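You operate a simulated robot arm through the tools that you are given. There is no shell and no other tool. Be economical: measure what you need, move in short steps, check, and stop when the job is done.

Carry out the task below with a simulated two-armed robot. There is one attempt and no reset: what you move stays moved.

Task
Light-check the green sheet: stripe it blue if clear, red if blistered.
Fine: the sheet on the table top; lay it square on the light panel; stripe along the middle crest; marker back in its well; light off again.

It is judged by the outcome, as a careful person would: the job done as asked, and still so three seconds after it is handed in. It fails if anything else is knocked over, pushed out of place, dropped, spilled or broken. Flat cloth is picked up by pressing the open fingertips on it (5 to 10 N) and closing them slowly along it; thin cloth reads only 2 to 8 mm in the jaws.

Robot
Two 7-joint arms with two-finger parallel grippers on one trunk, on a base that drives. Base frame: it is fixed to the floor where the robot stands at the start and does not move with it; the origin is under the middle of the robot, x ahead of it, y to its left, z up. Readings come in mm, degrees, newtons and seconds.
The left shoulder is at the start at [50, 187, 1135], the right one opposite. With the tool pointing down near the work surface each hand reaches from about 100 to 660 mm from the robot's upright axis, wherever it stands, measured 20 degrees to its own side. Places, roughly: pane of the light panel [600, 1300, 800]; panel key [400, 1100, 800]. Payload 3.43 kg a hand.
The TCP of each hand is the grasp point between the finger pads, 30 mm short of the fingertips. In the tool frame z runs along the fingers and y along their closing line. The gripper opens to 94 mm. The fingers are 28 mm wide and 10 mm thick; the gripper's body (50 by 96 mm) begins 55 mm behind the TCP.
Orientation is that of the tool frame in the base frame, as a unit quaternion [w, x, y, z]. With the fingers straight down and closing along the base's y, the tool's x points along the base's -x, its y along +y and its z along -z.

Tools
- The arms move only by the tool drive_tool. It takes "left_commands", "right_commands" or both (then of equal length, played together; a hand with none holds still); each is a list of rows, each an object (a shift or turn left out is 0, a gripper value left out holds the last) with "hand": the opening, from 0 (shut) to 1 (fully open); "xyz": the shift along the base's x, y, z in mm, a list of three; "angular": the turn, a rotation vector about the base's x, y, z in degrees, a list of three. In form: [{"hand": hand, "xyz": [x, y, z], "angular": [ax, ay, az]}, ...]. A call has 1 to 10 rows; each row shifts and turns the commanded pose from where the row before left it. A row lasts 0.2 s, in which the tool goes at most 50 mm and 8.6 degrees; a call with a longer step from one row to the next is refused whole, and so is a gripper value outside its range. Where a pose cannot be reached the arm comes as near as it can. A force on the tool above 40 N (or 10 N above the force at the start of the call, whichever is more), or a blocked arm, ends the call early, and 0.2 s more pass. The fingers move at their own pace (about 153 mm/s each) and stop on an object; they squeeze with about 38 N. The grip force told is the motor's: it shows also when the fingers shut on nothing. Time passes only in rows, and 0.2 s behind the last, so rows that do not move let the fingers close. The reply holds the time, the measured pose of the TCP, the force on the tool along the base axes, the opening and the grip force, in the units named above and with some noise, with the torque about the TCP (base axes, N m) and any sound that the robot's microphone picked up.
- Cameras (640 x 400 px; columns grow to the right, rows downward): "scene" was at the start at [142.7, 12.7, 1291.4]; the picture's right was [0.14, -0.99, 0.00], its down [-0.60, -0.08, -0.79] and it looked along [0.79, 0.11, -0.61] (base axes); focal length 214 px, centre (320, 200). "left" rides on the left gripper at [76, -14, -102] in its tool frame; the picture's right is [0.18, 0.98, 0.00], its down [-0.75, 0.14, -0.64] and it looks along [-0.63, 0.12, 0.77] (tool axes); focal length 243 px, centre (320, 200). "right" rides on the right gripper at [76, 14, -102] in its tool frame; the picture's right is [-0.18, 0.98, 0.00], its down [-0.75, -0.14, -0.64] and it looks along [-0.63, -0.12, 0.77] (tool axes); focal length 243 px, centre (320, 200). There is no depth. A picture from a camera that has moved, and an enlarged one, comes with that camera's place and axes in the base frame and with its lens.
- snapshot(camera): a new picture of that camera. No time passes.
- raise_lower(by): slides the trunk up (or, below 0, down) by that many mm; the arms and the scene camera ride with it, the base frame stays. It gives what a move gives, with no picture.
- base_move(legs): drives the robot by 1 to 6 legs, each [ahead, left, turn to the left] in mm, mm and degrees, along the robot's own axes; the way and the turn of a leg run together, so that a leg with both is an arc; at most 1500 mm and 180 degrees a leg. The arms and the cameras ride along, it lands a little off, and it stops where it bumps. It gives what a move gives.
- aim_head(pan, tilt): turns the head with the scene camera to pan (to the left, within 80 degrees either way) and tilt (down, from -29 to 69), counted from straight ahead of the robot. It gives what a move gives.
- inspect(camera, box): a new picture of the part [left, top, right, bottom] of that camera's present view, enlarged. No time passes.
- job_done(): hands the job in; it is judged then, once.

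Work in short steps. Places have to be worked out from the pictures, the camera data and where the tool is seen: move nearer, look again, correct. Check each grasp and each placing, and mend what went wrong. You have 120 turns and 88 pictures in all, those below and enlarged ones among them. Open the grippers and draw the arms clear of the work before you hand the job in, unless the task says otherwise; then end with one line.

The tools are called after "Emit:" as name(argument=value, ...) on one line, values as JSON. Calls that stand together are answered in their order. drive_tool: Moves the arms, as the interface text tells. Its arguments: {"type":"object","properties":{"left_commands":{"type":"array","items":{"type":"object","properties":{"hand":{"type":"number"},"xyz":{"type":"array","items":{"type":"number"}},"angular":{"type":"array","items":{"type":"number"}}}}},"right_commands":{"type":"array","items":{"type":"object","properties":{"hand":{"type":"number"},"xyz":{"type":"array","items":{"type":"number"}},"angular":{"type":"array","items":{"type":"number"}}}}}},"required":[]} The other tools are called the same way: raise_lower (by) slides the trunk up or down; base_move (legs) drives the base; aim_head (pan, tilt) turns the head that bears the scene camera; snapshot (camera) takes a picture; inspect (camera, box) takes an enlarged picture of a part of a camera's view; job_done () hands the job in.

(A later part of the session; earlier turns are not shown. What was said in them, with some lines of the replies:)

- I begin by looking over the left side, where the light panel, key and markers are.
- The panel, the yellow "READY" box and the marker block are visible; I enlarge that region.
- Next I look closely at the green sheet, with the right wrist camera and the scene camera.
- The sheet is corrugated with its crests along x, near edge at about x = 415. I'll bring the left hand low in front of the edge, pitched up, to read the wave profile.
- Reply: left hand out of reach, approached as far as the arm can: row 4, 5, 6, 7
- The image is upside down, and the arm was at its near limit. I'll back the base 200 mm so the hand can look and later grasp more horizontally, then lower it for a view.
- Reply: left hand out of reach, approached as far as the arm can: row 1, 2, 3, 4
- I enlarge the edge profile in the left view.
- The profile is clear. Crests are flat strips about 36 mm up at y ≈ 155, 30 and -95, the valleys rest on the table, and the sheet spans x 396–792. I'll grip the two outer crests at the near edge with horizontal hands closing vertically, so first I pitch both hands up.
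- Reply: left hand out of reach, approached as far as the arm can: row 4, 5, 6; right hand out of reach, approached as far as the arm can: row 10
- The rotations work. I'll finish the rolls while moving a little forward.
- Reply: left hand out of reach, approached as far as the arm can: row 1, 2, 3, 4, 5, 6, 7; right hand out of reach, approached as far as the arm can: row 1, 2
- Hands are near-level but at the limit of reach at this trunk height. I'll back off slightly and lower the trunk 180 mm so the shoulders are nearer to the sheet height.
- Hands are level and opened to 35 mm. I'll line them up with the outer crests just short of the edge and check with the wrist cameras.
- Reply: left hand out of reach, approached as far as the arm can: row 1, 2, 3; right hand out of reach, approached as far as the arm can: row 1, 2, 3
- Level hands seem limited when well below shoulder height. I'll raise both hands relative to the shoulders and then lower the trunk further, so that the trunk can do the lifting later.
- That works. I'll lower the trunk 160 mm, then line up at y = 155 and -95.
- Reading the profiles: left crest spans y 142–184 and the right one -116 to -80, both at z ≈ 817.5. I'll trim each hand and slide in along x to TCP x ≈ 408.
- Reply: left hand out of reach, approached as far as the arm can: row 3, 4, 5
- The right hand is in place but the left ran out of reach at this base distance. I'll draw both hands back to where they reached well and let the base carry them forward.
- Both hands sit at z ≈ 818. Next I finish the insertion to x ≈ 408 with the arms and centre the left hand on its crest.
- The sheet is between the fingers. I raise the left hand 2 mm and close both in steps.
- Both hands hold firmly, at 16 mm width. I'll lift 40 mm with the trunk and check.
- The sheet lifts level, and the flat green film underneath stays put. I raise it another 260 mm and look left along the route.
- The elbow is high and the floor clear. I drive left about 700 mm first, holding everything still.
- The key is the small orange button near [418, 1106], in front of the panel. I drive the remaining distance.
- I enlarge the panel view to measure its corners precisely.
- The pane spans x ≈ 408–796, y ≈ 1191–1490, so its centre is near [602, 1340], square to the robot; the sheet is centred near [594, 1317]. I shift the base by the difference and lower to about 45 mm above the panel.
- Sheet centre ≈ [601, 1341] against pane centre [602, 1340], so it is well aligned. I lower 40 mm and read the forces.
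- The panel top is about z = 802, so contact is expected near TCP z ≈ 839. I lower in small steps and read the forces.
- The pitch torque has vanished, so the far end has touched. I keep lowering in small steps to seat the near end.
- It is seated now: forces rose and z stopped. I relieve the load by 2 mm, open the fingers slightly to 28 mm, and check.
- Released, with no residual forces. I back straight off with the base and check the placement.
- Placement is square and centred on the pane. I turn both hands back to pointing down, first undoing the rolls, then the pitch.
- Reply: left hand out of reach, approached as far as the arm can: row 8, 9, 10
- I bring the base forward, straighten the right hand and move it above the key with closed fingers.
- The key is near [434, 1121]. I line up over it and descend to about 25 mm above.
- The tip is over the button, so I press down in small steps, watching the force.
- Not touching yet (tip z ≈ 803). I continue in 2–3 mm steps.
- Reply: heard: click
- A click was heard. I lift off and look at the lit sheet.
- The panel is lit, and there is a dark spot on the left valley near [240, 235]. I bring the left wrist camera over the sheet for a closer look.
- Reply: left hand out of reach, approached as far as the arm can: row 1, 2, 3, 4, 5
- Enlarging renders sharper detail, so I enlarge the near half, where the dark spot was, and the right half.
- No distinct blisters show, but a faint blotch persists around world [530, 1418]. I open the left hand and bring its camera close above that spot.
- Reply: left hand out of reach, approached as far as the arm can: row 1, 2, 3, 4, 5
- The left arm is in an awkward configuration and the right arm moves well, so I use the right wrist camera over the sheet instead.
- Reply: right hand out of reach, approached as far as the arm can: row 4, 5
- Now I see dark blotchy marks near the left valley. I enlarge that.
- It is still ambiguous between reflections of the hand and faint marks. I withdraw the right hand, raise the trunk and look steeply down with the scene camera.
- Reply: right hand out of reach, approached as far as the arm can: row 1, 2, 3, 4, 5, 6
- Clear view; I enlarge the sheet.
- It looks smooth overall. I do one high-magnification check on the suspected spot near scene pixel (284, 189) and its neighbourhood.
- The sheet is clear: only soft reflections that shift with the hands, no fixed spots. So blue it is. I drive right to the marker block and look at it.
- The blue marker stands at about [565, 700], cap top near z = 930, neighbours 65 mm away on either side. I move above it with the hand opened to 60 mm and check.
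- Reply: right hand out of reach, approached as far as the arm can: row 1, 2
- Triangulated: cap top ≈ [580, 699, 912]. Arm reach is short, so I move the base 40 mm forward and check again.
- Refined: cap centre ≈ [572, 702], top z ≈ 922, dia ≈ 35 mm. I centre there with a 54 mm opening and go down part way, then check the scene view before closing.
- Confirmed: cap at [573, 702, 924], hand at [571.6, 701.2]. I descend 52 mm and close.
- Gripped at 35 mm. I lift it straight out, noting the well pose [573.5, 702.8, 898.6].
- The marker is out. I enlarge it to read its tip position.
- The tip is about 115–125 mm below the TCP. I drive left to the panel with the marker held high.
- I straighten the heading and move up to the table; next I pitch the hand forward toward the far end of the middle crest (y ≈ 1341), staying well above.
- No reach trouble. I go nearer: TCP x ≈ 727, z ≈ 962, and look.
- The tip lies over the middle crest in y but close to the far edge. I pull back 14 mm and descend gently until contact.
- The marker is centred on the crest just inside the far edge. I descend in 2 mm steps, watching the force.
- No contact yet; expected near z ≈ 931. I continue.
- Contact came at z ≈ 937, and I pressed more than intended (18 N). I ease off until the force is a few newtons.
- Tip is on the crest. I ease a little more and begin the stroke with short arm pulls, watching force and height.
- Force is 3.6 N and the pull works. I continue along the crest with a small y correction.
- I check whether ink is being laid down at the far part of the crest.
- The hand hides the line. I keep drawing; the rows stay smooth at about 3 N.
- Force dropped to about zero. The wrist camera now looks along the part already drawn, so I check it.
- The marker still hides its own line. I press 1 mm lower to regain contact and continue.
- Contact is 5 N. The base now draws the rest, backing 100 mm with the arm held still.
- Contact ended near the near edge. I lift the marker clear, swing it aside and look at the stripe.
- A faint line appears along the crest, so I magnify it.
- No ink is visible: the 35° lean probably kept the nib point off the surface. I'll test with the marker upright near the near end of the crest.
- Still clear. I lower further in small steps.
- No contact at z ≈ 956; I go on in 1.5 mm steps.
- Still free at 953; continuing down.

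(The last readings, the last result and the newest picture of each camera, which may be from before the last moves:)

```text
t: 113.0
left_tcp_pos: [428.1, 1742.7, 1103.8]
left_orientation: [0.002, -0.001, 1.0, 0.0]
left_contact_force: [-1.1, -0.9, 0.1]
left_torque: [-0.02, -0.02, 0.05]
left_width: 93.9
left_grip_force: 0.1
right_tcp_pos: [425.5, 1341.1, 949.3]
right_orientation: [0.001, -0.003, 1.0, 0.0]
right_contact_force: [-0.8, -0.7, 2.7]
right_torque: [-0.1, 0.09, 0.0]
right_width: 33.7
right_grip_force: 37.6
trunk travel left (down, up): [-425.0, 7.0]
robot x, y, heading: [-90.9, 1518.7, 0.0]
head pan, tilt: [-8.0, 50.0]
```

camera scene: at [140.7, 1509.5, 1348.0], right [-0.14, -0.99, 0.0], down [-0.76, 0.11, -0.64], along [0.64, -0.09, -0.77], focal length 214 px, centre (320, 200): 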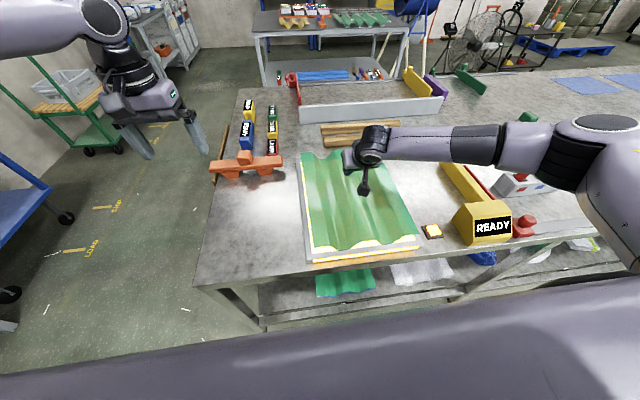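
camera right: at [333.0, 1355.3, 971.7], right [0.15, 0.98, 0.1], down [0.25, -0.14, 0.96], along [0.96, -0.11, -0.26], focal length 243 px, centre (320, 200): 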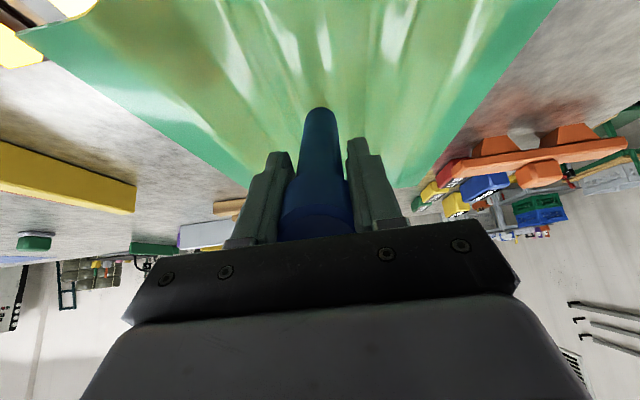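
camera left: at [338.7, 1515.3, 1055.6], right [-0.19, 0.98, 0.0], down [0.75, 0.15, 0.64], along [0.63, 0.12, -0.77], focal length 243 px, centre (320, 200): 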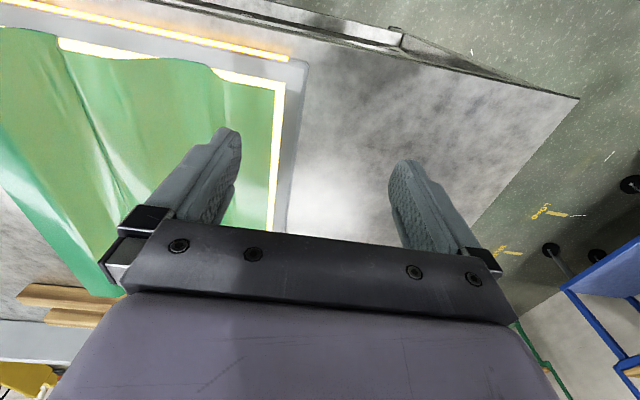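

Contact at z ≈ 950 with 2.7 N. I draw back to the near edge and then forward along the crest as a test.

Emit:
drive_tool(right_commands=[{"xyz": [-9, 0, -0.5]}, {"xyz": [-6, 0, 0]}, {"xyz": [12, 0, 0]}, {"xyz": [14, 0, 0]}, {"xyz": [14, 0, 0]}, {"xyz": [14, 0, 0]}, {"xyz": [14, 0, 0]}])

Emit:
inspect(camera="right", box=[230, 60, 400, 180])

```text
t: 114.6
left_tcp_pos: [428.6, 1742.3, 1104.7]
left_orientation: [0.002, -0.002, 1.0, -0.001]
left_contact_force: [0.6, -0.7, -1.1]
left_torque: [-0.02, 0.0, -0.01]
left_width: 94.0
left_grip_force: 0.0
right_tcp_pos: [475.3, 1340.9, 949.2]
right_orientation: [0.0, -0.003, 1.0, 0.0]
right_contact_force: [-3.7, 0.3, 8.1]
right_torque: [0.06, 0.4, 0.0]
right_width: 33.9
right_grip_force: 37.7
trunk travel left (down, up): [-425.0, 7.0]
robot x, y, heading: [-92.5, 1520.2, -0.0]
head pan, tilt: [-8.0, 50.0]
```

```text
3.33 times, centred on (315, 120) of right
camera zoom: at [400.1, 1355.0, 1051.7], right [0.18, 0.98, 0.0], down [0.75, -0.14, 0.64], along [0.63, -0.12, -0.77], focal length 809 px, centre (337, 467)
```

zoom: 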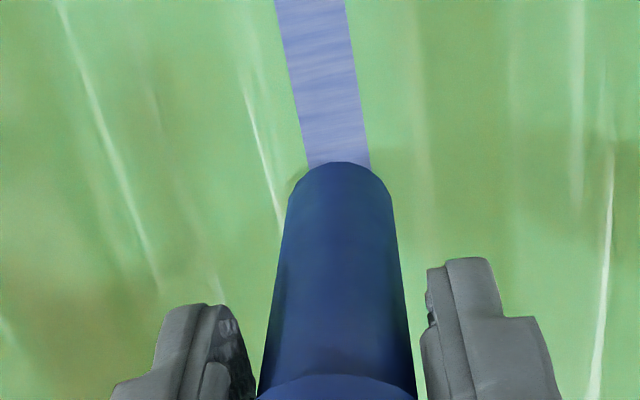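

Ink is laid when the marker is upright. The base front seems to have room, so I extend the stripe by driving forward, first 85 mm with the force eased slightly.

Emit:
drive_tool(right_commands=[{"xyz": [0, 0.3, 0.6]}])

Emit:
base_move(legs=[[85, 0, 0]])

```text
t: 115.0
left_tcp_pos: [427.9, 1742.7, 1104.9]
left_orientation: [0.002, -0.002, 1.0, 0.0]
left_contact_force: [0.5, -1.0, 0.3]
left_torque: [0.02, 0.02, 0.0]
left_width: 93.9
left_grip_force: 0.0
right_tcp_pos: [475.8, 1340.6, 949.3]
right_orientation: [0.001, -0.003, 1.0, -0.001]
right_contact_force: [-1.8, 0.1, 6.5]
right_torque: [-0.09, 0.32, 0.03]
right_width: 33.7
right_grip_force: 37.8
trunk travel left (down, up): [-425.0, 7.0]
robot x, y, heading: [-96.8, 1521.0, -0.4]
head pan, tilt: [-8.0, 50.0]
```

```text
t: 116.1
left_tcp_pos: [512.5, 1741.3, 1104.5]
left_orientation: [0.002, -0.001, 1.0, 0.0]
left_contact_force: [0.1, 0.5, 0.1]
left_torque: [0.01, 0.05, -0.05]
left_width: 93.8
left_grip_force: 0.0
right_tcp_pos: [559.9, 1340.8, 950.6]
right_orientation: [-0.001, -0.002, 1.0, -0.001]
right_contact_force: [-1.5, -0.3, 6.8]
right_torque: [-0.02, 0.25, 0.0]
right_width: 33.7
right_grip_force: 37.6
trunk travel left (down, up): [-425.0, 7.0]
robot x, y, heading: [-5.5, 1516.2, -0.1]
head pan, tilt: [-8.0, 50.0]
```

Steady at 6.8 N, y = 1340.8. I go on another 65 mm with the base.

Emit:
base_move(legs=[[65, 0, 0]])

```text
t: 117.2
left_tcp_pos: [572.0, 1743.2, 1103.4]
left_orientation: [0.002, 0.0, 1.0, -0.001]
left_contact_force: [-1.3, 0.5, 0.2]
left_torque: [0.01, 0.0, 0.03]
left_width: 93.9
left_grip_force: 0.0
right_tcp_pos: [620.1, 1339.5, 953.2]
right_orientation: [0.002, -0.001, 1.0, 0.002]
right_contact_force: [-0.2, -0.7, -1.0]
right_torque: [0.0, -0.01, 0.0]
right_width: 33.8
right_grip_force: 38.3
trunk travel left (down, up): [-425.0, 7.0]
robot x, y, heading: [49.1, 1517.6, -0.4]
head pan, tilt: [-8.0, 50.0]
stopped in leg 1: the robot was blocked; the commanded pose is now the measured one
```

The base touched something at x ≈ 52, so I back off 15 mm at once, with the marker lifted slightly, and look.

Emit:
drive_tool(right_commands=[{"xyz": [0, 0, 10]}])

Emit:
base_move(legs=[[-15, 0, 0]])

Emit:
snapshot(camera="scene")

```text
t: 117.6
left_tcp_pos: [572.9, 1741.4, 1103.3]
left_orientation: [0.002, 0.0, 1.0, -0.002]
left_contact_force: [0.2, 0.1, 0.5]
left_torque: [-0.01, -0.01, 0.0]
left_width: 93.9
left_grip_force: 0.2
right_tcp_pos: [620.9, 1340.4, 963.7]
right_orientation: [0.002, -0.001, 1.0, 0.001]
right_contact_force: [0.9, 1.4, -1.5]
right_torque: [0.04, -0.01, -0.03]
right_width: 33.8
right_grip_force: 37.8
trunk travel left (down, up): [-425.0, 7.0]
robot x, y, heading: [52.9, 1518.1, 0.1]
head pan, tilt: [-8.0, 50.0]
```

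```text
t: 118.4
left_tcp_pos: [557.4, 1741.5, 1103.0]
left_orientation: [0.002, -0.001, 1.0, -0.002]
left_contact_force: [0.0, 0.2, -0.7]
left_torque: [0.03, 0.0, 0.01]
left_width: 93.9
left_grip_force: 0.0
right_tcp_pos: [605.0, 1339.5, 963.9]
right_orientation: [0.002, -0.001, 1.0, 0.0]
right_contact_force: [0.0, 0.6, -0.9]
right_torque: [0.0, -0.02, -0.02]
right_width: 33.6
right_grip_force: 38.0
trunk travel left (down, up): [-425.0, 7.0]
robot x, y, heading: [39.5, 1516.4, -0.2]
head pan, tilt: [-8.0, 50.0]
```

```text
5 pictures are left
camera scene: at [169.5, 1508.7, 1348.0], right [-0.14, -0.99, 0.0], down [-0.76, 0.11, -0.64], along [0.64, -0.09, -0.77], focal length 214 px, centre (320, 200)
```

scene: 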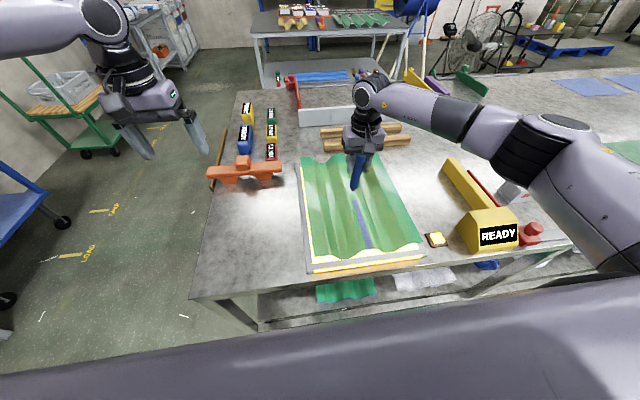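

All is in place and the blue stripe shows on the middle crest. I re-establish contact at x ≈ 600, starting with a cautious descent.

Emit:
drive_tool(right_commands=[{"xyz": [-5, 1, -8]}, {"xyz": [0, 0, -3]}, {"xyz": [0, 0, -1.5]}])

```text
t: 119.2
left_tcp_pos: [557.9, 1741.2, 1103.9]
left_orientation: [0.001, -0.002, 1.0, -0.002]
left_contact_force: [-0.5, 0.5, 0.2]
left_torque: [-0.03, -0.02, 0.03]
left_width: 93.8
left_grip_force: 0.1
right_tcp_pos: [599.4, 1340.4, 950.3]
right_orientation: [0.002, -0.001, 1.0, 0.002]
right_contact_force: [0.3, -0.1, 0.2]
right_torque: [-0.02, 0.02, -0.04]
right_width: 33.8
right_grip_force: 37.9
trunk travel left (down, up): [-425.0, 7.0]
robot x, y, heading: [35.4, 1517.4, -0.1]
head pan, tilt: [-8.0, 50.0]
```

Emit:
drive_tool(right_commands=[{"xyz": [0, 0, -1]}, {"xyz": [0, 0, -1]}])

```text
t: 119.8
left_tcp_pos: [557.4, 1741.1, 1104.0]
left_orientation: [0.001, -0.001, 1.0, -0.002]
left_contact_force: [0.1, 0.1, -1.3]
left_torque: [0.02, 0.0, -0.01]
left_width: 94.2
left_grip_force: 0.0
right_tcp_pos: [600.8, 1339.6, 950.5]
right_orientation: [0.003, -0.002, 1.0, 0.001]
right_contact_force: [-0.2, -0.8, 5.2]
right_torque: [-0.14, 0.03, -0.03]
right_width: 33.9
right_grip_force: 38.7
trunk travel left (down, up): [-425.0, 7.0]
robot x, y, heading: [39.5, 1521.8, -0.3]
head pan, tilt: [-8.0, 50.0]
```

Contact at 5 N. I pull forward with the arm toward its upright reach limit.

Emit:
drive_tool(right_commands=[{"xyz": [12, 0.5, 0]}, {"xyz": [12, 0.5, 0]}, {"xyz": [12, 0, 0]}, {"xyz": [12, 0, 0]}])

```text
t: 120.8
left_tcp_pos: [556.9, 1742.6, 1105.0]
left_orientation: [0.003, -0.001, 1.0, -0.002]
left_contact_force: [1.0, -0.5, 0.2]
left_torque: [0.02, -0.01, -0.01]
left_width: 93.8
left_grip_force: 0.1
right_tcp_pos: [645.7, 1342.2, 949.5]
right_orientation: [0.003, 0.0, 1.0, 0.001]
right_contact_force: [-5.5, 0.0, 16.5]
right_torque: [-0.03, 0.6, -0.04]
right_width: 33.9
right_grip_force: 38.3
trunk travel left (down, up): [-425.0, 7.0]
robot x, y, heading: [30.9, 1520.7, -0.0]
head pan, tilt: [-8.0, 50.0]
```

Force rose to 16 N, so I ease up 1.2 mm and continue forward.

Emit:
drive_tool(right_commands=[{"xyz": [2, 0, 1.0]}, {"xyz": [10, -0.5, 0.3]}, {"xyz": [10, 0, 0]}, {"xyz": [10, 0, 0]}])

```text
t: 121.8
left_tcp_pos: [557.7, 1742.0, 1104.1]
left_orientation: [0.001, -0.001, 1.0, -0.001]
left_contact_force: [0.8, 0.0, -0.2]
left_torque: [-0.01, -0.02, -0.03]
left_width: 94.0
left_grip_force: 0.0
right_tcp_pos: [660.6, 1338.5, 949.5]
right_orientation: [0.0, -0.001, 1.0, 0.0]
right_contact_force: [0.8, 0.1, 1.8]
right_torque: [0.04, 0.03, 0.0]
right_width: 33.7
right_grip_force: 37.6
right hand out of reach, approached as far as the arm can: row 3, 4
trunk travel left (down, up): [-425.0, 7.0]
robot x, y, heading: [33.6, 1520.9, -0.4]
head pan, tilt: [-8.0, 50.0]
```

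Upright reach ends at x ≈ 661. For the last 136 mm I lift, tilt the marker about 22° and see how far the tip gets.

Emit:
drive_tool(right_commands=[{"xyz": [0, 1, 14]}, {"xyz": [15, 1, 0], "angular": [0, -7.4, 0]}, {"xyz": [20, 0, 0], "angular": [0, -7.4, 0]}, {"xyz": [20, 0, 0], "angular": [0, -7.4, 0]}, {"xyz": [10, 0, 0]}, {"xyz": [10, 0, 0]}, {"xyz": [8, 0, 0]}, {}])

```text
t: 123.6
left_tcp_pos: [558.5, 1741.0, 1104.8]
left_orientation: [0.002, -0.001, 1.0, -0.001]
left_contact_force: [0.6, -0.9, -0.4]
left_torque: [-0.03, 0.01, -0.03]
left_width: 94.0
left_grip_force: 0.1
right_tcp_pos: [735.3, 1339.9, 963.4]
right_orientation: [0.194, -0.001, 0.981, 0.0]
right_contact_force: [0.1, -0.2, -0.2]
right_torque: [0.04, 0.0, -0.01]
right_width: 34.0
right_grip_force: 38.2
right hand out of reach, approached as far as the arm can: row 7
trunk travel left (down, up): [-425.0, 7.0]
robot x, y, heading: [35.3, 1517.3, -0.2]
head pan, tilt: [-8.0, 50.0]
```

The tip is now at x ≈ 779. I lower to contact.

Emit:
drive_tool(right_commands=[{"xyz": [0, 1, -8]}, {"xyz": [0, 0, -6]}, {"xyz": [0, 0, -3]}])

```text
t: 124.4
left_tcp_pos: [558.7, 1740.9, 1104.2]
left_orientation: [0.002, -0.001, 1.0, -0.002]
left_contact_force: [-0.7, 0.6, -0.3]
left_torque: [0.01, 0.0, 0.01]
left_width: 94.1
left_grip_force: 0.0
right_tcp_pos: [734.8, 1340.4, 947.8]
right_orientation: [0.194, -0.001, 0.981, 0.0]
right_contact_force: [-0.7, 0.4, -0.9]
right_torque: [0.0, 0.0, 0.0]
right_width: 33.4
right_grip_force: 38.1
trunk travel left (down, up): [-425.0, 7.0]
robot x, y, heading: [38.7, 1520.3, -0.2]
head pan, tilt: [-8.0, 50.0]
```

Emit:
drive_tool(right_commands=[{"xyz": [0, 0, -2]}, {"xyz": [0, 0, -1.5]}])

```text
t: 125.0
left_tcp_pos: [558.7, 1741.2, 1103.4]
left_orientation: [0.002, -0.001, 1.0, -0.001]
left_contact_force: [0.3, 1.2, -0.4]
left_torque: [0.0, 0.0, 0.0]
left_width: 93.8
left_grip_force: 0.0
right_tcp_pos: [732.9, 1340.5, 945.8]
right_orientation: [0.193, -0.001, 0.981, 0.0]
right_contact_force: [-0.7, 0.3, -0.8]
right_torque: [-0.02, -0.01, -0.02]
right_width: 33.7
right_grip_force: 37.8
trunk travel left (down, up): [-425.0, 7.0]
robot x, y, heading: [38.4, 1520.2, -0.4]
head pan, tilt: [-8.0, 50.0]
```

Still free at 945; a bit further down.

Emit:
drive_tool(right_commands=[{"xyz": [1, 0, -1.5]}, {"xyz": [0, 0, -1.5]}])

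```text
t: 125.6
left_tcp_pos: [557.7, 1741.6, 1105.1]
left_orientation: [0.001, -0.001, 1.0, -0.001]
left_contact_force: [0.2, 0.2, 0.0]
left_torque: [0.01, 0.0, -0.02]
left_width: 94.0
left_grip_force: 0.0
right_tcp_pos: [733.2, 1340.5, 943.0]
right_orientation: [0.195, 0.0, 0.981, 0.0]
right_contact_force: [0.3, 0.0, 1.0]
right_torque: [0.06, -0.03, 0.03]
right_width: 33.5
right_grip_force: 38.4
right hand out of reach, approached as far as the arm can: row 2
trunk travel left (down, up): [-425.0, 7.0]
robot x, y, heading: [38.0, 1520.5, -0.2]
head pan, tilt: [-8.0, 50.0]
```

Just touching. I press 1 mm more and pull back along the crest.

Emit:
drive_tool(right_commands=[{"xyz": [-2, 0.5, -1.2]}, {"xyz": [-8, 0, 0]}, {"xyz": [-10, 0, 0]}, {"xyz": [-12, 0, 0]}])

Emit:
inspect(camera="scene", box=[320, 120, 400, 220])

```text
t: 126.6
left_tcp_pos: [557.4, 1742.1, 1104.1]
left_orientation: [0.001, -0.001, 1.0, -0.002]
left_contact_force: [0.3, -0.3, -0.1]
left_torque: [-0.01, 0.0, 0.0]
left_width: 93.9
left_grip_force: 0.0
right_tcp_pos: [702.5, 1339.9, 942.8]
right_orientation: [0.196, -0.001, 0.981, 0.001]
right_contact_force: [1.6, -0.3, 8.5]
right_torque: [-0.11, -0.57, 0.01]
right_width: 33.4
right_grip_force: 38.4
trunk travel left (down, up): [-425.0, 7.0]
robot x, y, heading: [35.8, 1517.4, -0.3]
head pan, tilt: [-8.0, 50.0]
```

```text
4.00 times, centred on (360, 170) of scene
camera zoom: at [169.4, 1508.9, 1348.1], right [-0.14, -0.99, 0.0], down [-0.76, 0.11, -0.64], along [0.64, -0.09, -0.77], focal length 858 px, centre (160, 320)
```

zoom: 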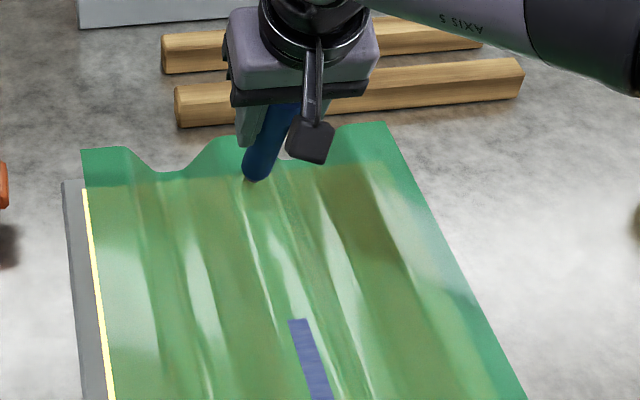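

The ink currently ends at about x = 590; the part behind the marker is hidden. I continue this pull back toward the existing stripe with moderate force, then look.

Emit:
drive_tool(right_commands=[{"xyz": [-6, 0.7, 0.4]}, {"xyz": [-8, 0.3, 0]}, {"xyz": [-8, 0, 0]}, {"xyz": [-8, 0, 0]}, {"xyz": [-8, 0, 0]}, {"xyz": [-8, 0, 0]}])

Emit:
inspect(camera="right", box=[220, 0, 420, 130])

```text
t: 128.0
left_tcp_pos: [558.0, 1742.0, 1103.2]
left_orientation: [0.003, -0.001, 1.0, -0.002]
left_contact_force: [0.4, 0.7, -0.8]
left_torque: [0.01, 0.02, 0.0]
left_width: 94.0
left_grip_force: 0.0
right_tcp_pos: [656.5, 1341.9, 941.9]
right_orientation: [0.194, -0.001, 0.981, 0.0]
right_contact_force: [2.0, 0.5, 8.7]
right_torque: [-0.07, -0.51, -0.01]
right_width: 34.0
right_grip_force: 37.8
trunk travel left (down, up): [-425.0, 7.0]
robot x, y, heading: [36.1, 1520.5, -0.3]
head pan, tilt: [-8.0, 50.0]
```

```text
3.08 times, centred on (320, 65) of right
camera zoom: at [548.0, 1356.3, 1007.7], right [0.17, 0.98, 0.07], down [0.45, -0.14, 0.88], along [0.88, -0.12, -0.47], focal length 746 px, centre (320, 615)
```

zoom: 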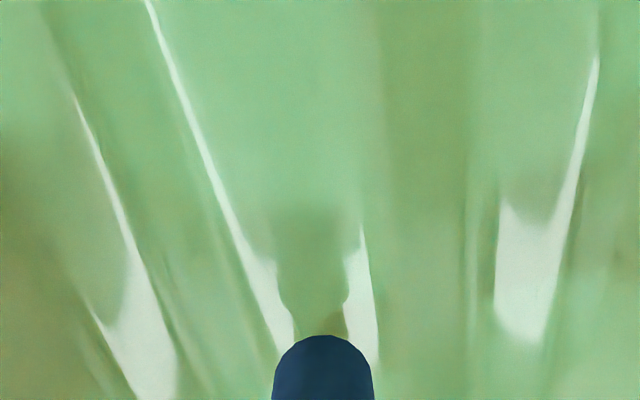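

Nothing inked between 620 and 700 either, even where I drew upright, perhaps because those passes pressed too hard or too lightly. I'll redo from x ≈ 575 upright with a steady 3–6 N, so I lift and right the marker.

Emit:
drive_tool(right_commands=[{"xyz": [0, 0, 15]}, {"xyz": [-20, -0.5, 5], "angular": [0, 7.5, 0]}, {"xyz": [-30, 0, 0], "angular": [0, 7.5, 0]}, {"xyz": [-30, 0, 0], "angular": [0, 7.3, 0]}, {"xyz": [0, 0, -5]}, {}])

```text
t: 129.4
left_tcp_pos: [558.1, 1741.7, 1103.4]
left_orientation: [0.002, -0.001, 1.0, -0.002]
left_contact_force: [-0.4, -0.5, -0.1]
left_torque: [-0.02, 0.01, -0.02]
left_width: 94.0
left_grip_force: 0.1
right_tcp_pos: [576.5, 1342.1, 955.9]
right_orientation: [0.0, -0.001, 1.0, 0.001]
right_contact_force: [0.0, -0.1, -0.7]
right_torque: [0.02, -0.02, -0.01]
right_width: 33.7
right_grip_force: 37.9
trunk travel left (down, up): [-425.0, 7.0]
robot x, y, heading: [35.3, 1521.2, -0.2]
head pan, tilt: [-8.0, 50.0]
```

Emit:
drive_tool(right_commands=[{"xyz": [0, -0.7, -3]}, {"xyz": [0, 0, -1.5]}, {"xyz": [0, 0, -1]}])

```text
t: 130.2
left_tcp_pos: [557.9, 1740.9, 1103.0]
left_orientation: [0.001, -0.001, 1.0, -0.002]
left_contact_force: [0.1, -0.3, 1.0]
left_torque: [-0.05, 0.02, -0.01]
left_width: 94.0
left_grip_force: 0.1
right_tcp_pos: [576.7, 1341.7, 951.1]
right_orientation: [0.001, -0.001, 1.0, 0.0]
right_contact_force: [-0.1, 0.9, -0.7]
right_torque: [-0.03, 0.0, -0.01]
right_width: 33.7
right_grip_force: 37.7
trunk travel left (down, up): [-425.0, 7.0]
robot x, y, heading: [35.1, 1519.4, -0.2]
head pan, tilt: [-8.0, 50.0]
```

Emit:
drive_tool(right_commands=[{"xyz": [0, 0, -1]}, {"xyz": [0, 0, -0.7]}])

```text
t: 130.8
left_tcp_pos: [558.6, 1742.3, 1103.5]
left_orientation: [0.002, -0.001, 1.0, -0.001]
left_contact_force: [-0.2, -1.0, -0.1]
left_torque: [0.02, -0.01, 0.01]
left_width: 94.0
left_grip_force: 0.1
right_tcp_pos: [575.7, 1340.7, 949.0]
right_orientation: [0.0, -0.001, 1.0, 0.001]
right_contact_force: [0.5, 0.7, -0.3]
right_torque: [0.01, -0.01, 0.01]
right_width: 33.9
right_grip_force: 37.3
trunk travel left (down, up): [-425.0, 7.0]
robot x, y, heading: [35.9, 1516.6, -0.0]
head pan, tilt: [-8.0, 50.0]
```

Not yet touching. I go down another millimetre or so.

Emit:
drive_tool(right_commands=[{"xyz": [0, 0, -1]}, {"xyz": [0, 0, -0.8]}])

```text
t: 131.4
left_tcp_pos: [557.6, 1743.0, 1104.3]
left_orientation: [0.002, -0.001, 1.0, -0.001]
left_contact_force: [0.6, -0.3, 0.4]
left_torque: [-0.01, -0.02, 0.03]
left_width: 94.0
left_grip_force: 0.1
right_tcp_pos: [574.5, 1340.9, 949.9]
right_orientation: [0.002, -0.001, 1.0, 0.001]
right_contact_force: [-2.8, 0.1, 11.9]
right_torque: [0.02, 0.38, 0.01]
right_width: 33.8
right_grip_force: 37.5
trunk travel left (down, up): [-425.0, 7.0]
robot x, y, heading: [35.2, 1520.1, -0.4]
head pan, tilt: [-8.0, 50.0]
```

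Contact is 12 N, so I ease 0.9 mm and draw slowly forward in one call, upright.

Emit:
drive_tool(right_commands=[{"xyz": [0, 0.3, 0.9]}, {"xyz": [8, 0, 0]}, {"xyz": [8, 0, 0]}, {"xyz": [8, 0, 0]}])

```text
t: 132.4
left_tcp_pos: [557.3, 1741.8, 1104.3]
left_orientation: [0.002, -0.001, 1.0, -0.001]
left_contact_force: [0.1, -0.1, 0.4]
left_torque: [-0.01, 0.02, 0.0]
left_width: 94.1
left_grip_force: 0.0
right_tcp_pos: [598.7, 1341.5, 950.0]
right_orientation: [-0.001, 0.0, 1.0, 0.0]
right_contact_force: [-2.4, -0.5, 6.6]
right_torque: [-0.08, 0.27, -0.02]
right_width: 33.7
right_grip_force: 38.3
trunk travel left (down, up): [-425.0, 7.0]
robot x, y, heading: [35.5, 1519.9, -0.2]
head pan, tilt: [-8.0, 50.0]
```

Force is 6.6 N, the same as when it inked well. I continue steadily to x ≈ 655.

Emit:
drive_tool(right_commands=[{"xyz": [8, 0, 0.2]}, {"xyz": [8, 0, 0]}, {"xyz": [8, 0, 0]}, {"xyz": [8, 0, 0]}, {"xyz": [8, 0, 0]}, {"xyz": [8, 0, 0]}, {"xyz": [7, 0, 0]}])

Emit:
inspect(camera="right", box=[200, 0, 440, 150])

```text
t: 134.0
left_tcp_pos: [558.2, 1742.0, 1103.6]
left_orientation: [0.002, -0.001, 1.0, -0.001]
left_contact_force: [-1.3, 0.2, -0.8]
left_torque: [-0.02, 0.02, -0.01]
left_width: 93.7
left_grip_force: 0.0
right_tcp_pos: [654.2, 1340.4, 949.4]
right_orientation: [0.001, -0.001, 1.0, 0.002]
right_contact_force: [-2.1, 0.8, 5.3]
right_torque: [0.13, 0.26, 0.0]
right_width: 33.7
right_grip_force: 38.2
trunk travel left (down, up): [-425.0, 7.0]
robot x, y, heading: [40.2, 1518.8, -0.1]
head pan, tilt: [-8.0, 50.0]
```

```text
2.67 times, centred on (320, 75) of right
camera zoom: at [578.8, 1356.1, 1051.5], right [0.18, 0.98, 0.0], down [0.75, -0.14, 0.64], along [0.63, -0.12, -0.77], focal length 647 px, centre (320, 533)
```

zoom: 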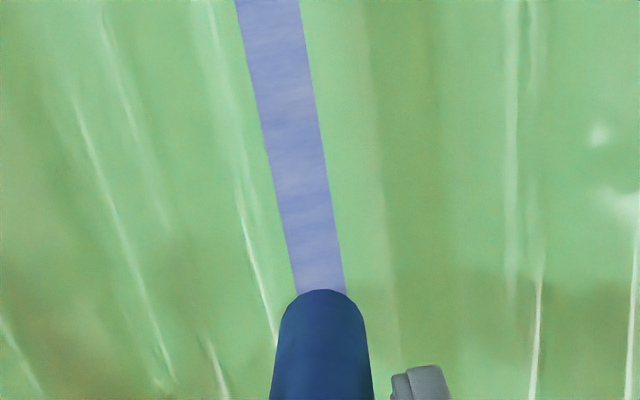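

Ink now runs to x ≈ 654. I extend it without lifting, tilting the marker gradually by 10° while compensating height to keep the same light force.

Emit:
drive_tool(right_commands=[{"xyz": [4, 0.3, 0], "angular": [0, -2.5, 0]}, {"xyz": [6, 0.3, -0.2], "angular": [0, -2.5, 0]}, {"xyz": [7, 0, -0.4], "angular": [0, -2.5, 0]}, {"xyz": [7, 0, -0.6], "angular": [0, -2.5, 0]}])

```text
t: 135.0
left_tcp_pos: [558.1, 1741.0, 1104.1]
left_orientation: [0.001, -0.001, 1.0, -0.002]
left_contact_force: [0.6, 0.5, -1.1]
left_torque: [0.02, -0.04, -0.03]
left_width: 94.1
left_grip_force: 0.2
right_tcp_pos: [677.5, 1342.1, 949.1]
right_orientation: [0.089, -0.001, 0.996, 0.0]
right_contact_force: [-1.6, -0.8, 4.6]
right_torque: [-0.1, 0.09, -0.01]
right_width: 33.7
right_grip_force: 38.2
trunk travel left (down, up): [-425.0, 7.0]
robot x, y, heading: [38.2, 1521.5, -0.5]
head pan, tilt: [-8.0, 50.0]
```

Force is 4.6 N with the tip at about x = 697. I continue tilting to 20° while advancing.

Emit:
drive_tool(right_commands=[{"xyz": [7, -0.3, -0.85], "angular": [0, -2.5, 0]}, {"xyz": [7, -0.3, -1.05], "angular": [0, -2.5, 0]}, {"xyz": [7, 0, -1.3], "angular": [0, -2.5, 0]}, {"xyz": [7, 0, -1.5], "angular": [0, -2.5, 0]}])

```text
t: 136.0
left_tcp_pos: [558.4, 1743.1, 1102.7]
left_orientation: [0.002, -0.002, 1.0, -0.002]
left_contact_force: [-0.5, -0.1, -0.6]
left_torque: [0.0, 0.01, 0.03]
left_width: 93.8
left_grip_force: 0.2
right_tcp_pos: [706.0, 1341.5, 943.8]
right_orientation: [0.175, -0.001, 0.985, 0.0]
right_contact_force: [-1.5, -0.1, 2.6]
right_torque: [0.07, 0.0, -0.02]
right_width: 33.7
right_grip_force: 38.3
trunk travel left (down, up): [-425.0, 7.0]
robot x, y, heading: [36.9, 1517.8, -0.0]
head pan, tilt: [-8.0, 50.0]
```

Contact is 2.6 N with the tip at x ≈ 745. I continue straight forward at 20°.

Emit:
drive_tool(right_commands=[{"xyz": [6, 0, -0.3]}, {"xyz": [8, 0, 0]}, {"xyz": [7, 0, 0]}])

```text
t: 136.8
left_tcp_pos: [558.6, 1741.6, 1103.6]
left_orientation: [0.001, -0.001, 1.0, -0.002]
left_contact_force: [-0.3, -1.4, -0.7]
left_torque: [0.04, -0.04, -0.01]
left_width: 93.8
left_grip_force: 0.1
right_tcp_pos: [726.2, 1343.0, 944.2]
right_orientation: [0.175, -0.002, 0.985, -0.001]
right_contact_force: [0.3, 0.0, 6.9]
right_torque: [-0.02, -0.16, -0.04]
right_width: 33.7
right_grip_force: 37.5
trunk travel left (down, up): [-425.0, 7.0]
robot x, y, heading: [40.5, 1521.0, -0.1]
head pan, tilt: [-8.0, 50.0]
```

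The tip is at x ≈ 765 with 7 N. The last bit goes to 25° and tip ≈ 787.

Emit:
drive_tool(right_commands=[{"xyz": [5, -1, -1.5], "angular": [0, -2.5, 0]}, {"xyz": [6, -0.5, -1.8], "angular": [0, -2.5, 0]}, {"xyz": [3, 0, -0.9], "angular": [0, -1.2, 0]}])

```text
t: 137.6
left_tcp_pos: [558.1, 1741.3, 1105.1]
left_orientation: [0.002, -0.001, 1.0, -0.001]
left_contact_force: [-0.6, 0.3, 1.0]
left_torque: [-0.01, 0.0, -0.04]
left_width: 93.6
left_grip_force: 0.1
right_tcp_pos: [741.0, 1341.6, 939.2]
right_orientation: [0.229, -0.001, 0.973, 0.001]
right_contact_force: [-3.2, 0.4, 8.8]
right_torque: [0.05, -0.11, 0.02]
right_width: 33.6
right_grip_force: 37.7
trunk travel left (down, up): [-425.0, 7.0]
robot x, y, heading: [39.1, 1516.9, -0.2]
head pan, tilt: [-8.0, 50.0]
```

The tip is at x ≈ 792, close to the far edge. I lift, right the marker, raise it high, drive back to the marker block, and view both stripe and block.

Emit:
drive_tool(right_commands=[{"xyz": [0, 0, 20]}, {"xyz": [-15, 0, 30], "angular": [0, 6.6, 0]}, {"xyz": [-25, 0, 30], "angular": [0, 6.6, 0]}, {"xyz": [-30, 0, 30], "angular": [0, 6.6, 0]}, {"xyz": [-30, 0, 30], "angular": [0, 6.7, 0]}, {}])

Emit:
base_move(legs=[[-72, 0, 0], [0, -683, 0]])

Emit:
aim_head(pan=15, tilt=48)

Emit:
snapshot(camera="scene")

```text
t: 139.0
left_tcp_pos: [558.5, 1741.0, 1103.8]
left_orientation: [0.001, -0.001, 1.0, -0.002]
left_contact_force: [-0.2, -1.1, 0.6]
left_torque: [0.01, -0.03, 0.03]
left_width: 93.9
left_grip_force: 0.0
right_tcp_pos: [643.4, 1342.8, 1077.5]
right_orientation: [-0.003, -0.001, 1.0, 0.001]
right_contact_force: [-0.1, 0.5, -1.2]
right_torque: [0.03, -0.03, 0.02]
right_width: 33.9
right_grip_force: 37.0
trunk travel left (down, up): [-425.0, 7.0]
robot x, y, heading: [37.6, 1518.1, -0.1]
head pan, tilt: [-8.0, 50.0]
```

```text
t: 143.4
left_tcp_pos: [484.7, 1050.1, 1104.1]
left_orientation: [0.001, 0.001, 1.0, -0.001]
left_contact_force: [-0.6, -0.4, 0.2]
left_torque: [0.03, 0.01, -0.01]
left_width: 94.2
left_grip_force: 0.1
right_tcp_pos: [569.3, 648.6, 1077.4]
right_orientation: [-0.002, 0.001, 1.0, 0.0]
right_contact_force: [0.1, 0.0, 0.3]
right_torque: [0.03, -0.02, 0.03]
right_width: 34.0
right_grip_force: 37.6
trunk travel left (down, up): [-425.0, 7.0]
robot x, y, heading: [-37.6, 833.5, -0.3]
head pan, tilt: [-8.0, 50.0]
```

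```text
t: 144.2
left_tcp_pos: [484.7, 1049.4, 1103.3]
left_orientation: [0.001, 0.0, 1.0, -0.002]
left_contact_force: [-0.1, 0.6, -0.7]
left_torque: [-0.03, 0.02, -0.03]
left_width: 94.1
left_grip_force: 0.0
right_tcp_pos: [568.6, 650.0, 1077.5]
right_orientation: [-0.002, 0.0, 1.0, 0.001]
right_contact_force: [-0.5, -1.0, -0.3]
right_torque: [-0.01, 0.04, 0.0]
right_width: 33.7
right_grip_force: 37.9
trunk travel left (down, up): [-425.0, 7.0]
robot x, y, heading: [-34.2, 830.8, -0.3]
head pan, tilt: [15.0, 48.0]
```

```text
1 pictures are left
camera scene: at [96.3, 849.5, 1350.6], right [0.25, -0.97, 0.0], down [-0.72, -0.19, -0.67], along [0.65, 0.17, -0.74], focal length 214 px, centre (320, 200)
```

scene: 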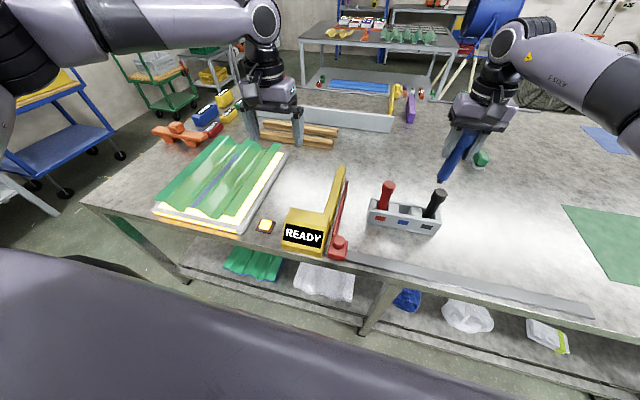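

The stripe runs along the middle crest and the block is undisturbed. I move above the blue well, descend until the tip is just above the block, and use the last picture to check alignment.

Emit:
drive_tool(right_commands=[{"xyz": [4.5, 27, 0]}, {"xyz": [0, 26.3, 0]}, {"xyz": [0, 0, -30]}, {"xyz": [0, 0, -30]}, {"xyz": [0, 0, -30]}, {"xyz": [0, 0, -15]}, {}])

Emit:
inspect(camera="right", box=[180, 30, 460, 205])

```text
t: 145.8
left_tcp_pos: [484.8, 1050.1, 1103.3]
left_orientation: [0.002, 0.001, 1.0, -0.001]
left_contact_force: [0.7, 0.2, -0.6]
left_torque: [-0.01, -0.01, -0.01]
left_width: 93.8
left_grip_force: 0.0
right_tcp_pos: [574.6, 701.8, 974.1]
right_orientation: [-0.003, 0.0, 1.0, 0.001]
right_contact_force: [-0.9, 0.0, 0.0]
right_torque: [0.01, 0.0, -0.02]
right_width: 33.8
right_grip_force: 38.2
trunk travel left (down, up): [-425.0, 7.0]
robot x, y, heading: [-35.1, 827.7, -0.4]
head pan, tilt: [15.0, 48.0]
```

```text
2.29 times, centred on (320, 118) of right
camera zoom: at [499.9, 716.5, 1075.1], right [0.18, 0.98, 0.0], down [0.76, -0.14, 0.64], along [0.63, -0.12, -0.77], focal length 555 px, centre (320, 389)
```

zoom: 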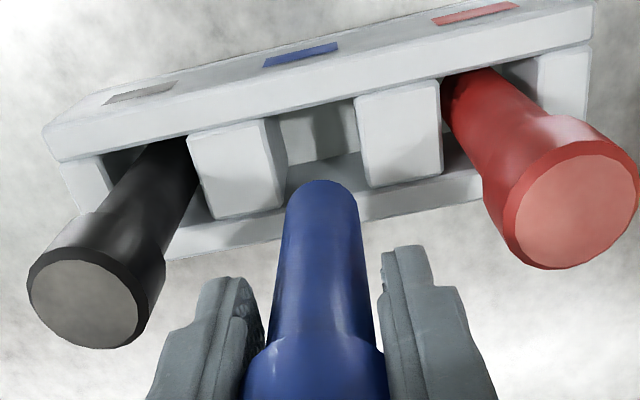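

From the fixed camera-to-hand geometry, the marker has pivoted about 4.5° forward in the jaws: its silhouette moved from b = -0.425 to -0.375. I counter-tilt the hand 4.3° to make it upright again, with the base 20 mm forward for reach, before inserting.

Emit:
base_move(legs=[[20, 0, 0]])

Emit:
drive_tool(right_commands=[{"xyz": [-10, 0, 0], "angular": [0, 2.2, 0]}, {"xyz": [-10, 0, 0], "angular": [0, 2.1, 0]}, {}])

```text
t: 146.6
left_tcp_pos: [505.5, 1049.3, 1102.9]
left_orientation: [0.002, 0.001, 1.0, -0.002]
left_contact_force: [1.0, -0.6, 0.4]
left_torque: [0.0, 0.03, 0.0]
left_width: 93.8
left_grip_force: 0.1
right_tcp_pos: [594.9, 701.8, 972.2]
right_orientation: [-0.003, 0.0, 1.0, 0.001]
right_contact_force: [-0.2, -0.3, -0.5]
right_torque: [0.0, 0.03, 0.0]
right_width: 33.7
right_grip_force: 38.3
trunk travel left (down, up): [-425.0, 7.0]
robot x, y, heading: [-16.9, 825.7, -0.2]
head pan, tilt: [15.0, 48.0]
```

```text
t: 147.4
left_tcp_pos: [504.5, 1050.6, 1104.5]
left_orientation: [0.002, 0.001, 1.0, -0.002]
left_contact_force: [-0.7, 0.5, 1.0]
left_torque: [-0.01, 0.0, -0.02]
left_width: 94.3
left_grip_force: 0.1
right_tcp_pos: [574.0, 703.6, 972.4]
right_orientation: [-0.041, 0.002, 0.999, 0.001]
right_contact_force: [-0.3, -0.3, -0.2]
right_torque: [-0.02, 0.01, 0.04]
right_width: 33.8
right_grip_force: 38.3
trunk travel left (down, up): [-425.0, 7.0]
robot x, y, heading: [-19.1, 830.7, -0.4]
head pan, tilt: [15.0, 48.0]
```

Now at [574.0, 703.6], orientation corrected. I descend slowly into the well, watching for side forces.

Emit:
drive_tool(right_commands=[{"xyz": [-0.8, -0.6, -6]}, {"xyz": [0, 0, -6]}, {"xyz": [0, 0, -4]}, {"xyz": [0, 0, -4]}])

```text
t: 148.4
left_tcp_pos: [504.8, 1050.2, 1103.7]
left_orientation: [0.002, 0.001, 1.0, -0.002]
left_contact_force: [0.4, 0.0, -0.2]
left_torque: [-0.01, 0.01, 0.02]
left_width: 94.0
left_grip_force: 0.0
right_tcp_pos: [573.8, 702.3, 951.9]
right_orientation: [-0.04, 0.001, 0.999, 0.0]
right_contact_force: [0.2, 0.0, -0.2]
right_torque: [-0.01, -0.01, 0.03]
right_width: 33.5
right_grip_force: 38.0
trunk travel left (down, up): [-425.0, 7.0]
robot x, y, heading: [-21.1, 828.8, -0.2]
head pan, tilt: [15.0, 48.0]
```

Tip at about z = 836, below the block top, with no force: it is entering the well. I continue.

Emit:
drive_tool(right_commands=[{"xyz": [0, 0, -5]}, {"xyz": [0, 0, -5]}, {"xyz": [0, 0, -5]}, {"xyz": [0, 0, -5]}])

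```text
t: 149.4
left_tcp_pos: [504.5, 1049.1, 1104.2]
left_orientation: [0.002, 0.001, 1.0, -0.001]
left_contact_force: [0.3, 0.5, 1.2]
left_torque: [-0.01, 0.0, 0.01]
left_width: 94.0
left_grip_force: 0.0
right_tcp_pos: [573.3, 702.2, 933.1]
right_orientation: [-0.039, 0.0, 0.999, 0.001]
right_contact_force: [-0.2, 0.0, -0.3]
right_torque: [0.02, -0.01, -0.02]
right_width: 33.6
right_grip_force: 38.2
trunk travel left (down, up): [-425.0, 7.0]
robot x, y, heading: [-18.0, 828.6, -0.4]
head pan, tilt: [15.0, 48.0]
```

No resistance; further down.

Emit:
drive_tool(right_commands=[{"xyz": [0, 0, -6]}, {"xyz": [0, 0, -6]}, {"xyz": [0, 0, -6]}, {"xyz": [0, 0, -4]}, {"xyz": [0, 0, -4]}, {"xyz": [0, 0, -3]}])

```text
t: 150.8
left_tcp_pos: [503.5, 1050.4, 1104.3]
left_orientation: [0.002, 0.001, 1.0, -0.001]
left_contact_force: [0.7, 0.1, 0.0]
left_torque: [0.01, 0.02, 0.0]
left_width: 93.9
left_grip_force: 0.0
right_tcp_pos: [574.1, 701.9, 903.6]
right_orientation: [-0.04, 0.001, 0.999, 0.001]
right_contact_force: [-2.8, -0.1, 0.0]
right_torque: [-0.04, 0.13, -0.01]
right_width: 33.4
right_grip_force: 38.2
trunk travel left (down, up): [-425.0, 7.0]
robot x, y, heading: [-17.7, 828.8, -0.2]
head pan, tilt: [15.0, 48.0]
```

Slight side force (-2.8 N in x), so I shift 1.5 mm toward -x and go on to seat it.

Emit:
drive_tool(right_commands=[{"xyz": [-1.8, 0, -2]}, {"xyz": [0, 0, -3]}, {"xyz": [0, 0, -2]}])

```text
t: 151.6
left_tcp_pos: [503.6, 1050.5, 1103.3]
left_orientation: [0.002, 0.001, 1.0, -0.001]
left_contact_force: [-0.9, -1.0, -0.9]
left_torque: [0.02, -0.04, -0.01]
left_width: 93.8
left_grip_force: 0.1
right_tcp_pos: [571.2, 701.6, 898.2]
right_orientation: [-0.04, 0.001, 0.999, 0.0]
right_contact_force: [-0.1, 0.5, 2.1]
right_torque: [-0.07, -0.01, 0.0]
right_width: 33.7
right_grip_force: 38.4
trunk travel left (down, up): [-425.0, 7.0]
robot x, y, heading: [-18.5, 829.9, -0.4]
head pan, tilt: [15.0, 48.0]
```

It is touching bottom (2 N). I press 1.5 mm more, open gently to 47 mm, and rise.

Emit:
drive_tool(right_commands=[{"xyz": [0, 0, -1.5]}, {}])

Emit:
drive_tool(right_commands=[{"hand": 0.38}, {"hand": 0.42}, {"hand": 0.5}, {}, {}])

Emit:
drive_tool(right_commands=[{"xyz": [0, 0, 10]}, {"xyz": [0, 0, 20]}, {"xyz": [0, 0, 30]}, {"xyz": [0, 0, 40]}, {"xyz": [0, 0, 40]}, {"xyz": [0, 0, 30], "angular": [0, -4.4, 0]}])

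```text
t: 152.2
left_tcp_pos: [502.8, 1049.6, 1103.9]
left_orientation: [0.002, 0.0, 1.0, -0.002]
left_contact_force: [0.6, 0.5, -0.1]
left_torque: [0.0, 0.02, 0.0]
left_width: 94.0
left_grip_force: 0.1
right_tcp_pos: [572.4, 702.1, 898.1]
right_orientation: [-0.037, -0.001, 0.999, 0.001]
right_contact_force: [1.2, 0.2, 12.2]
right_torque: [-0.12, -0.21, 0.0]
right_width: 33.6
right_grip_force: 38.1
trunk travel left (down, up): [-425.0, 7.0]
robot x, y, heading: [-14.2, 828.0, -0.3]
head pan, tilt: [15.0, 48.0]
```

```text
t: 153.4
left_tcp_pos: [504.0, 1051.2, 1104.4]
left_orientation: [0.002, 0.0, 1.0, -0.002]
left_contact_force: [0.0, 0.4, 0.5]
left_torque: [-0.03, -0.02, 0.05]
left_width: 93.9
left_grip_force: 0.0
right_tcp_pos: [571.2, 701.1, 895.3]
right_orientation: [-0.039, 0.0, 0.999, 0.001]
right_contact_force: [0.1, -0.1, 0.6]
right_torque: [0.02, 0.0, 0.01]
right_width: 46.9
right_grip_force: 0.1
trunk travel left (down, up): [-425.0, 7.0]
robot x, y, heading: [-18.3, 832.5, -0.4]
head pan, tilt: [15.0, 48.0]
```

```text
t: 154.8
left_tcp_pos: [503.6, 1050.2, 1103.8]
left_orientation: [0.002, 0.001, 1.0, -0.002]
left_contact_force: [-0.7, -0.9, -0.3]
left_torque: [0.02, -0.01, 0.01]
left_width: 93.9
left_grip_force: 0.0
right_tcp_pos: [568.0, 702.8, 1064.9]
right_orientation: [-0.001, -0.001, 1.0, 0.0]
right_contact_force: [0.3, 0.1, 0.1]
right_torque: [-0.01, 0.0, -0.01]
right_width: 46.7
right_grip_force: 0.1
trunk travel left (down, up): [-425.0, 7.0]
robot x, y, heading: [-15.3, 828.4, -0.4]
head pan, tilt: [15.0, 48.0]
```

The marker is back in its well, seated at its original height. I drive back to the key, close the right hand, and hover above the button.

Emit:
base_move(legs=[[-88, 0, 0], [0, 477, 0.3]])

Emit:
drive_tool(right_commands=[{"hand": 0}, {}, {}])

Emit:
raise_lower(by=-150)

```text
t: 158.4
left_tcp_pos: [415.9, 1535.3, 1104.2]
left_orientation: [0.002, -0.003, 1.0, -0.001]
left_contact_force: [0.0, -0.2, -0.3]
left_torque: [0.0, -0.03, 0.01]
left_width: 94.3
left_grip_force: 0.1
right_tcp_pos: [482.6, 1188.6, 1064.9]
right_orientation: [-0.002, -0.004, 1.0, 0.001]
right_contact_force: [0.2, -0.7, 0.8]
right_torque: [0.01, 0.03, -0.04]
right_width: 47.2
right_grip_force: 0.0
trunk travel left (down, up): [-425.0, 7.0]
robot x, y, heading: [-100.8, 1308.6, -0.1]
head pan, tilt: [15.0, 48.0]
```

```text
t: 159.2
left_tcp_pos: [415.4, 1533.6, 1104.0]
left_orientation: [0.001, -0.003, 1.0, -0.001]
left_contact_force: [0.0, 0.7, 0.6]
left_torque: [-0.01, -0.01, 0.0]
left_width: 94.1
left_grip_force: 0.0
right_tcp_pos: [483.0, 1188.5, 1064.9]
right_orientation: [0.0, -0.004, 1.0, 0.001]
right_contact_force: [-1.1, -0.3, -1.0]
right_torque: [-0.01, -0.02, 0.02]
right_width: 0.0
right_grip_force: 32.9
trunk travel left (down, up): [-425.0, 7.0]
robot x, y, heading: [-104.1, 1309.7, 0.0]
head pan, tilt: [15.0, 48.0]
```

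```text
t: 160.9
left_tcp_pos: [416.1, 1534.3, 953.5]
left_orientation: [0.001, -0.004, 1.0, -0.002]
left_contact_force: [-0.2, 0.4, 0.6]
left_torque: [0.01, -0.03, -0.02]
left_width: 93.8
left_grip_force: 0.0
right_tcp_pos: [482.5, 1188.5, 913.3]
right_orientation: [-0.001, -0.004, 1.0, 0.0]
right_contact_force: [-0.5, 0.2, 0.2]
right_torque: [0.02, 0.01, -0.02]
right_width: 0.0
right_grip_force: 32.9
trunk travel left (down, up): [-275.0, 157.0]
robot x, y, heading: [-98.0, 1307.5, 0.1]
head pan, tilt: [15.0, 48.0]
```

I move over the button to [434, 1122.5] and descend to just above it.

Emit:
drive_tool(right_commands=[{"xyz": [-16, -22, 0]}, {"xyz": [-16, -22, 0]}, {"xyz": [-16.5, -22, 0]}, {"xyz": [0, 0, -30]}, {"xyz": [0, 0, -30]}, {"xyz": [0, 0, -15]}, {}])

```text
t: 162.5
left_tcp_pos: [416.2, 1534.3, 952.8]
left_orientation: [0.001, -0.004, 1.0, -0.001]
left_contact_force: [0.0, 0.3, -0.6]
left_torque: [0.0, 0.02, -0.03]
left_width: 94.0
left_grip_force: 0.1
right_tcp_pos: [434.6, 1121.1, 839.9]
right_orientation: [-0.001, -0.003, 1.0, 0.001]
right_contact_force: [0.4, 0.4, 0.6]
right_torque: [0.0, 0.0, -0.03]
right_width: 0.0
right_grip_force: 33.5
trunk travel left (down, up): [-275.0, 157.0]
robot x, y, heading: [-103.8, 1307.5, 0.2]
head pan, tilt: [15.0, 48.0]
```

Same spot as before (the click came at z ≈ 823.5). I press in the same way.

Emit:
drive_tool(right_commands=[{"xyz": [0, 0, -5]}, {"xyz": [0, 0, -4]}, {"xyz": [0, 0, -2]}, {"xyz": [0, 0, -2]}, {"xyz": [0, 0, -2]}, {"xyz": [0, 0, -1.5]}])

```text
t: 163.9
left_tcp_pos: [414.7, 1535.0, 954.3]
left_orientation: [0.002, -0.004, 1.0, -0.002]
left_contact_force: [0.4, 0.8, -0.1]
left_torque: [-0.01, -0.01, 0.0]
left_width: 94.0
left_grip_force: 0.0
right_tcp_pos: [433.9, 1122.7, 822.4]
right_orientation: [-0.001, -0.004, 1.0, 0.002]
right_contact_force: [-0.3, 0.0, 2.4]
right_torque: [-0.02, 0.01, -0.01]
right_width: 0.1
right_grip_force: 32.8
trunk travel left (down, up): [-275.0, 157.0]
robot x, y, heading: [-100.9, 1311.3, 0.0]
head pan, tilt: [15.0, 48.0]
heard: click
```

The click was heard, so the light is switched off. I lift straight up, back the arms away from the work and open the gripper.

Emit:
drive_tool(right_commands=[{"xyz": [0, 0, 15]}, {"xyz": [0, 0, 35]}, {"xyz": [0, 0, 40]}, {"xyz": [0, 0, 40]}, {"xyz": [0, 0, 40]}, {"hand": 1}, {}, {}])

Emit:
raise_lower(by=100)

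Emit:
base_move(legs=[[-250, 0, 0]])

Emit:
snapshot(camera="scene")

```text
t: 165.7
left_tcp_pos: [414.5, 1533.5, 952.5]
left_orientation: [0.002, -0.003, 1.0, -0.002]
left_contact_force: [-0.3, 0.5, 0.1]
left_torque: [0.01, -0.01, -0.02]
left_width: 94.2
left_grip_force: 0.0
right_tcp_pos: [435.7, 1123.0, 997.1]
right_orientation: [-0.002, -0.004, 1.0, 0.001]
right_contact_force: [0.5, 0.2, -0.2]
right_torque: [-0.03, -0.02, 0.01]
right_width: 93.9
right_grip_force: 0.0
trunk travel left (down, up): [-275.0, 157.0]
robot x, y, heading: [-103.8, 1307.9, -0.2]
head pan, tilt: [15.0, 48.0]
```

```text
t: 167.1
left_tcp_pos: [417.1, 1535.2, 1053.9]
left_orientation: [0.001, -0.004, 1.0, -0.001]
left_contact_force: [0.0, -0.7, 0.7]
left_torque: [-0.01, -0.03, -0.01]
left_width: 94.0
left_grip_force: 0.0
right_tcp_pos: [434.9, 1122.9, 1096.3]
right_orientation: [-0.003, -0.003, 1.0, 0.001]
right_contact_force: [-0.4, -0.7, 0.0]
right_torque: [0.01, 0.0, -0.02]
right_width: 94.1
right_grip_force: 0.1
trunk travel left (down, up): [-375.0, 57.0]
robot x, y, heading: [-103.9, 1310.7, 0.4]
head pan, tilt: [15.0, 48.0]
```

```text
t: 168.9
left_tcp_pos: [159.8, 1532.2, 1053.7]
left_orientation: [0.002, -0.002, 1.0, -0.002]
left_contact_force: [0.2, 0.2, 0.5]
left_torque: [-0.01, -0.01, 0.0]
left_width: 93.9
left_grip_force: 0.1
right_tcp_pos: [178.4, 1121.0, 1096.3]
right_orientation: [-0.001, -0.001, 1.0, 0.002]
right_contact_force: [-0.5, 0.1, 1.2]
right_torque: [-0.02, 0.02, 0.0]
right_width: 94.1
right_grip_force: 0.2
trunk travel left (down, up): [-375.0, 57.0]
robot x, y, heading: [-361.5, 1309.4, -0.1]
head pan, tilt: [15.0, 48.0]
```

```text
refused: no pictures are left
```

The sheet is laid and striped blue, the marker is seated, the key has clicked off and the arms are clear, so I hand the job in.

Emit:
job_done()

```text
The job is handed in.
```

I judged the green sheet clear under the light and striped it blue along the middle crest. It lies square on the panel, the blue marker is back in its well, and the key clicked when I pressed it to switch the light off. I had no pictures left at the end, so the light being off and the marker's final seating are judged from the click and the arm readings. While drawing, the base bumped something at the table edge; I backed off and saw nothing moved.
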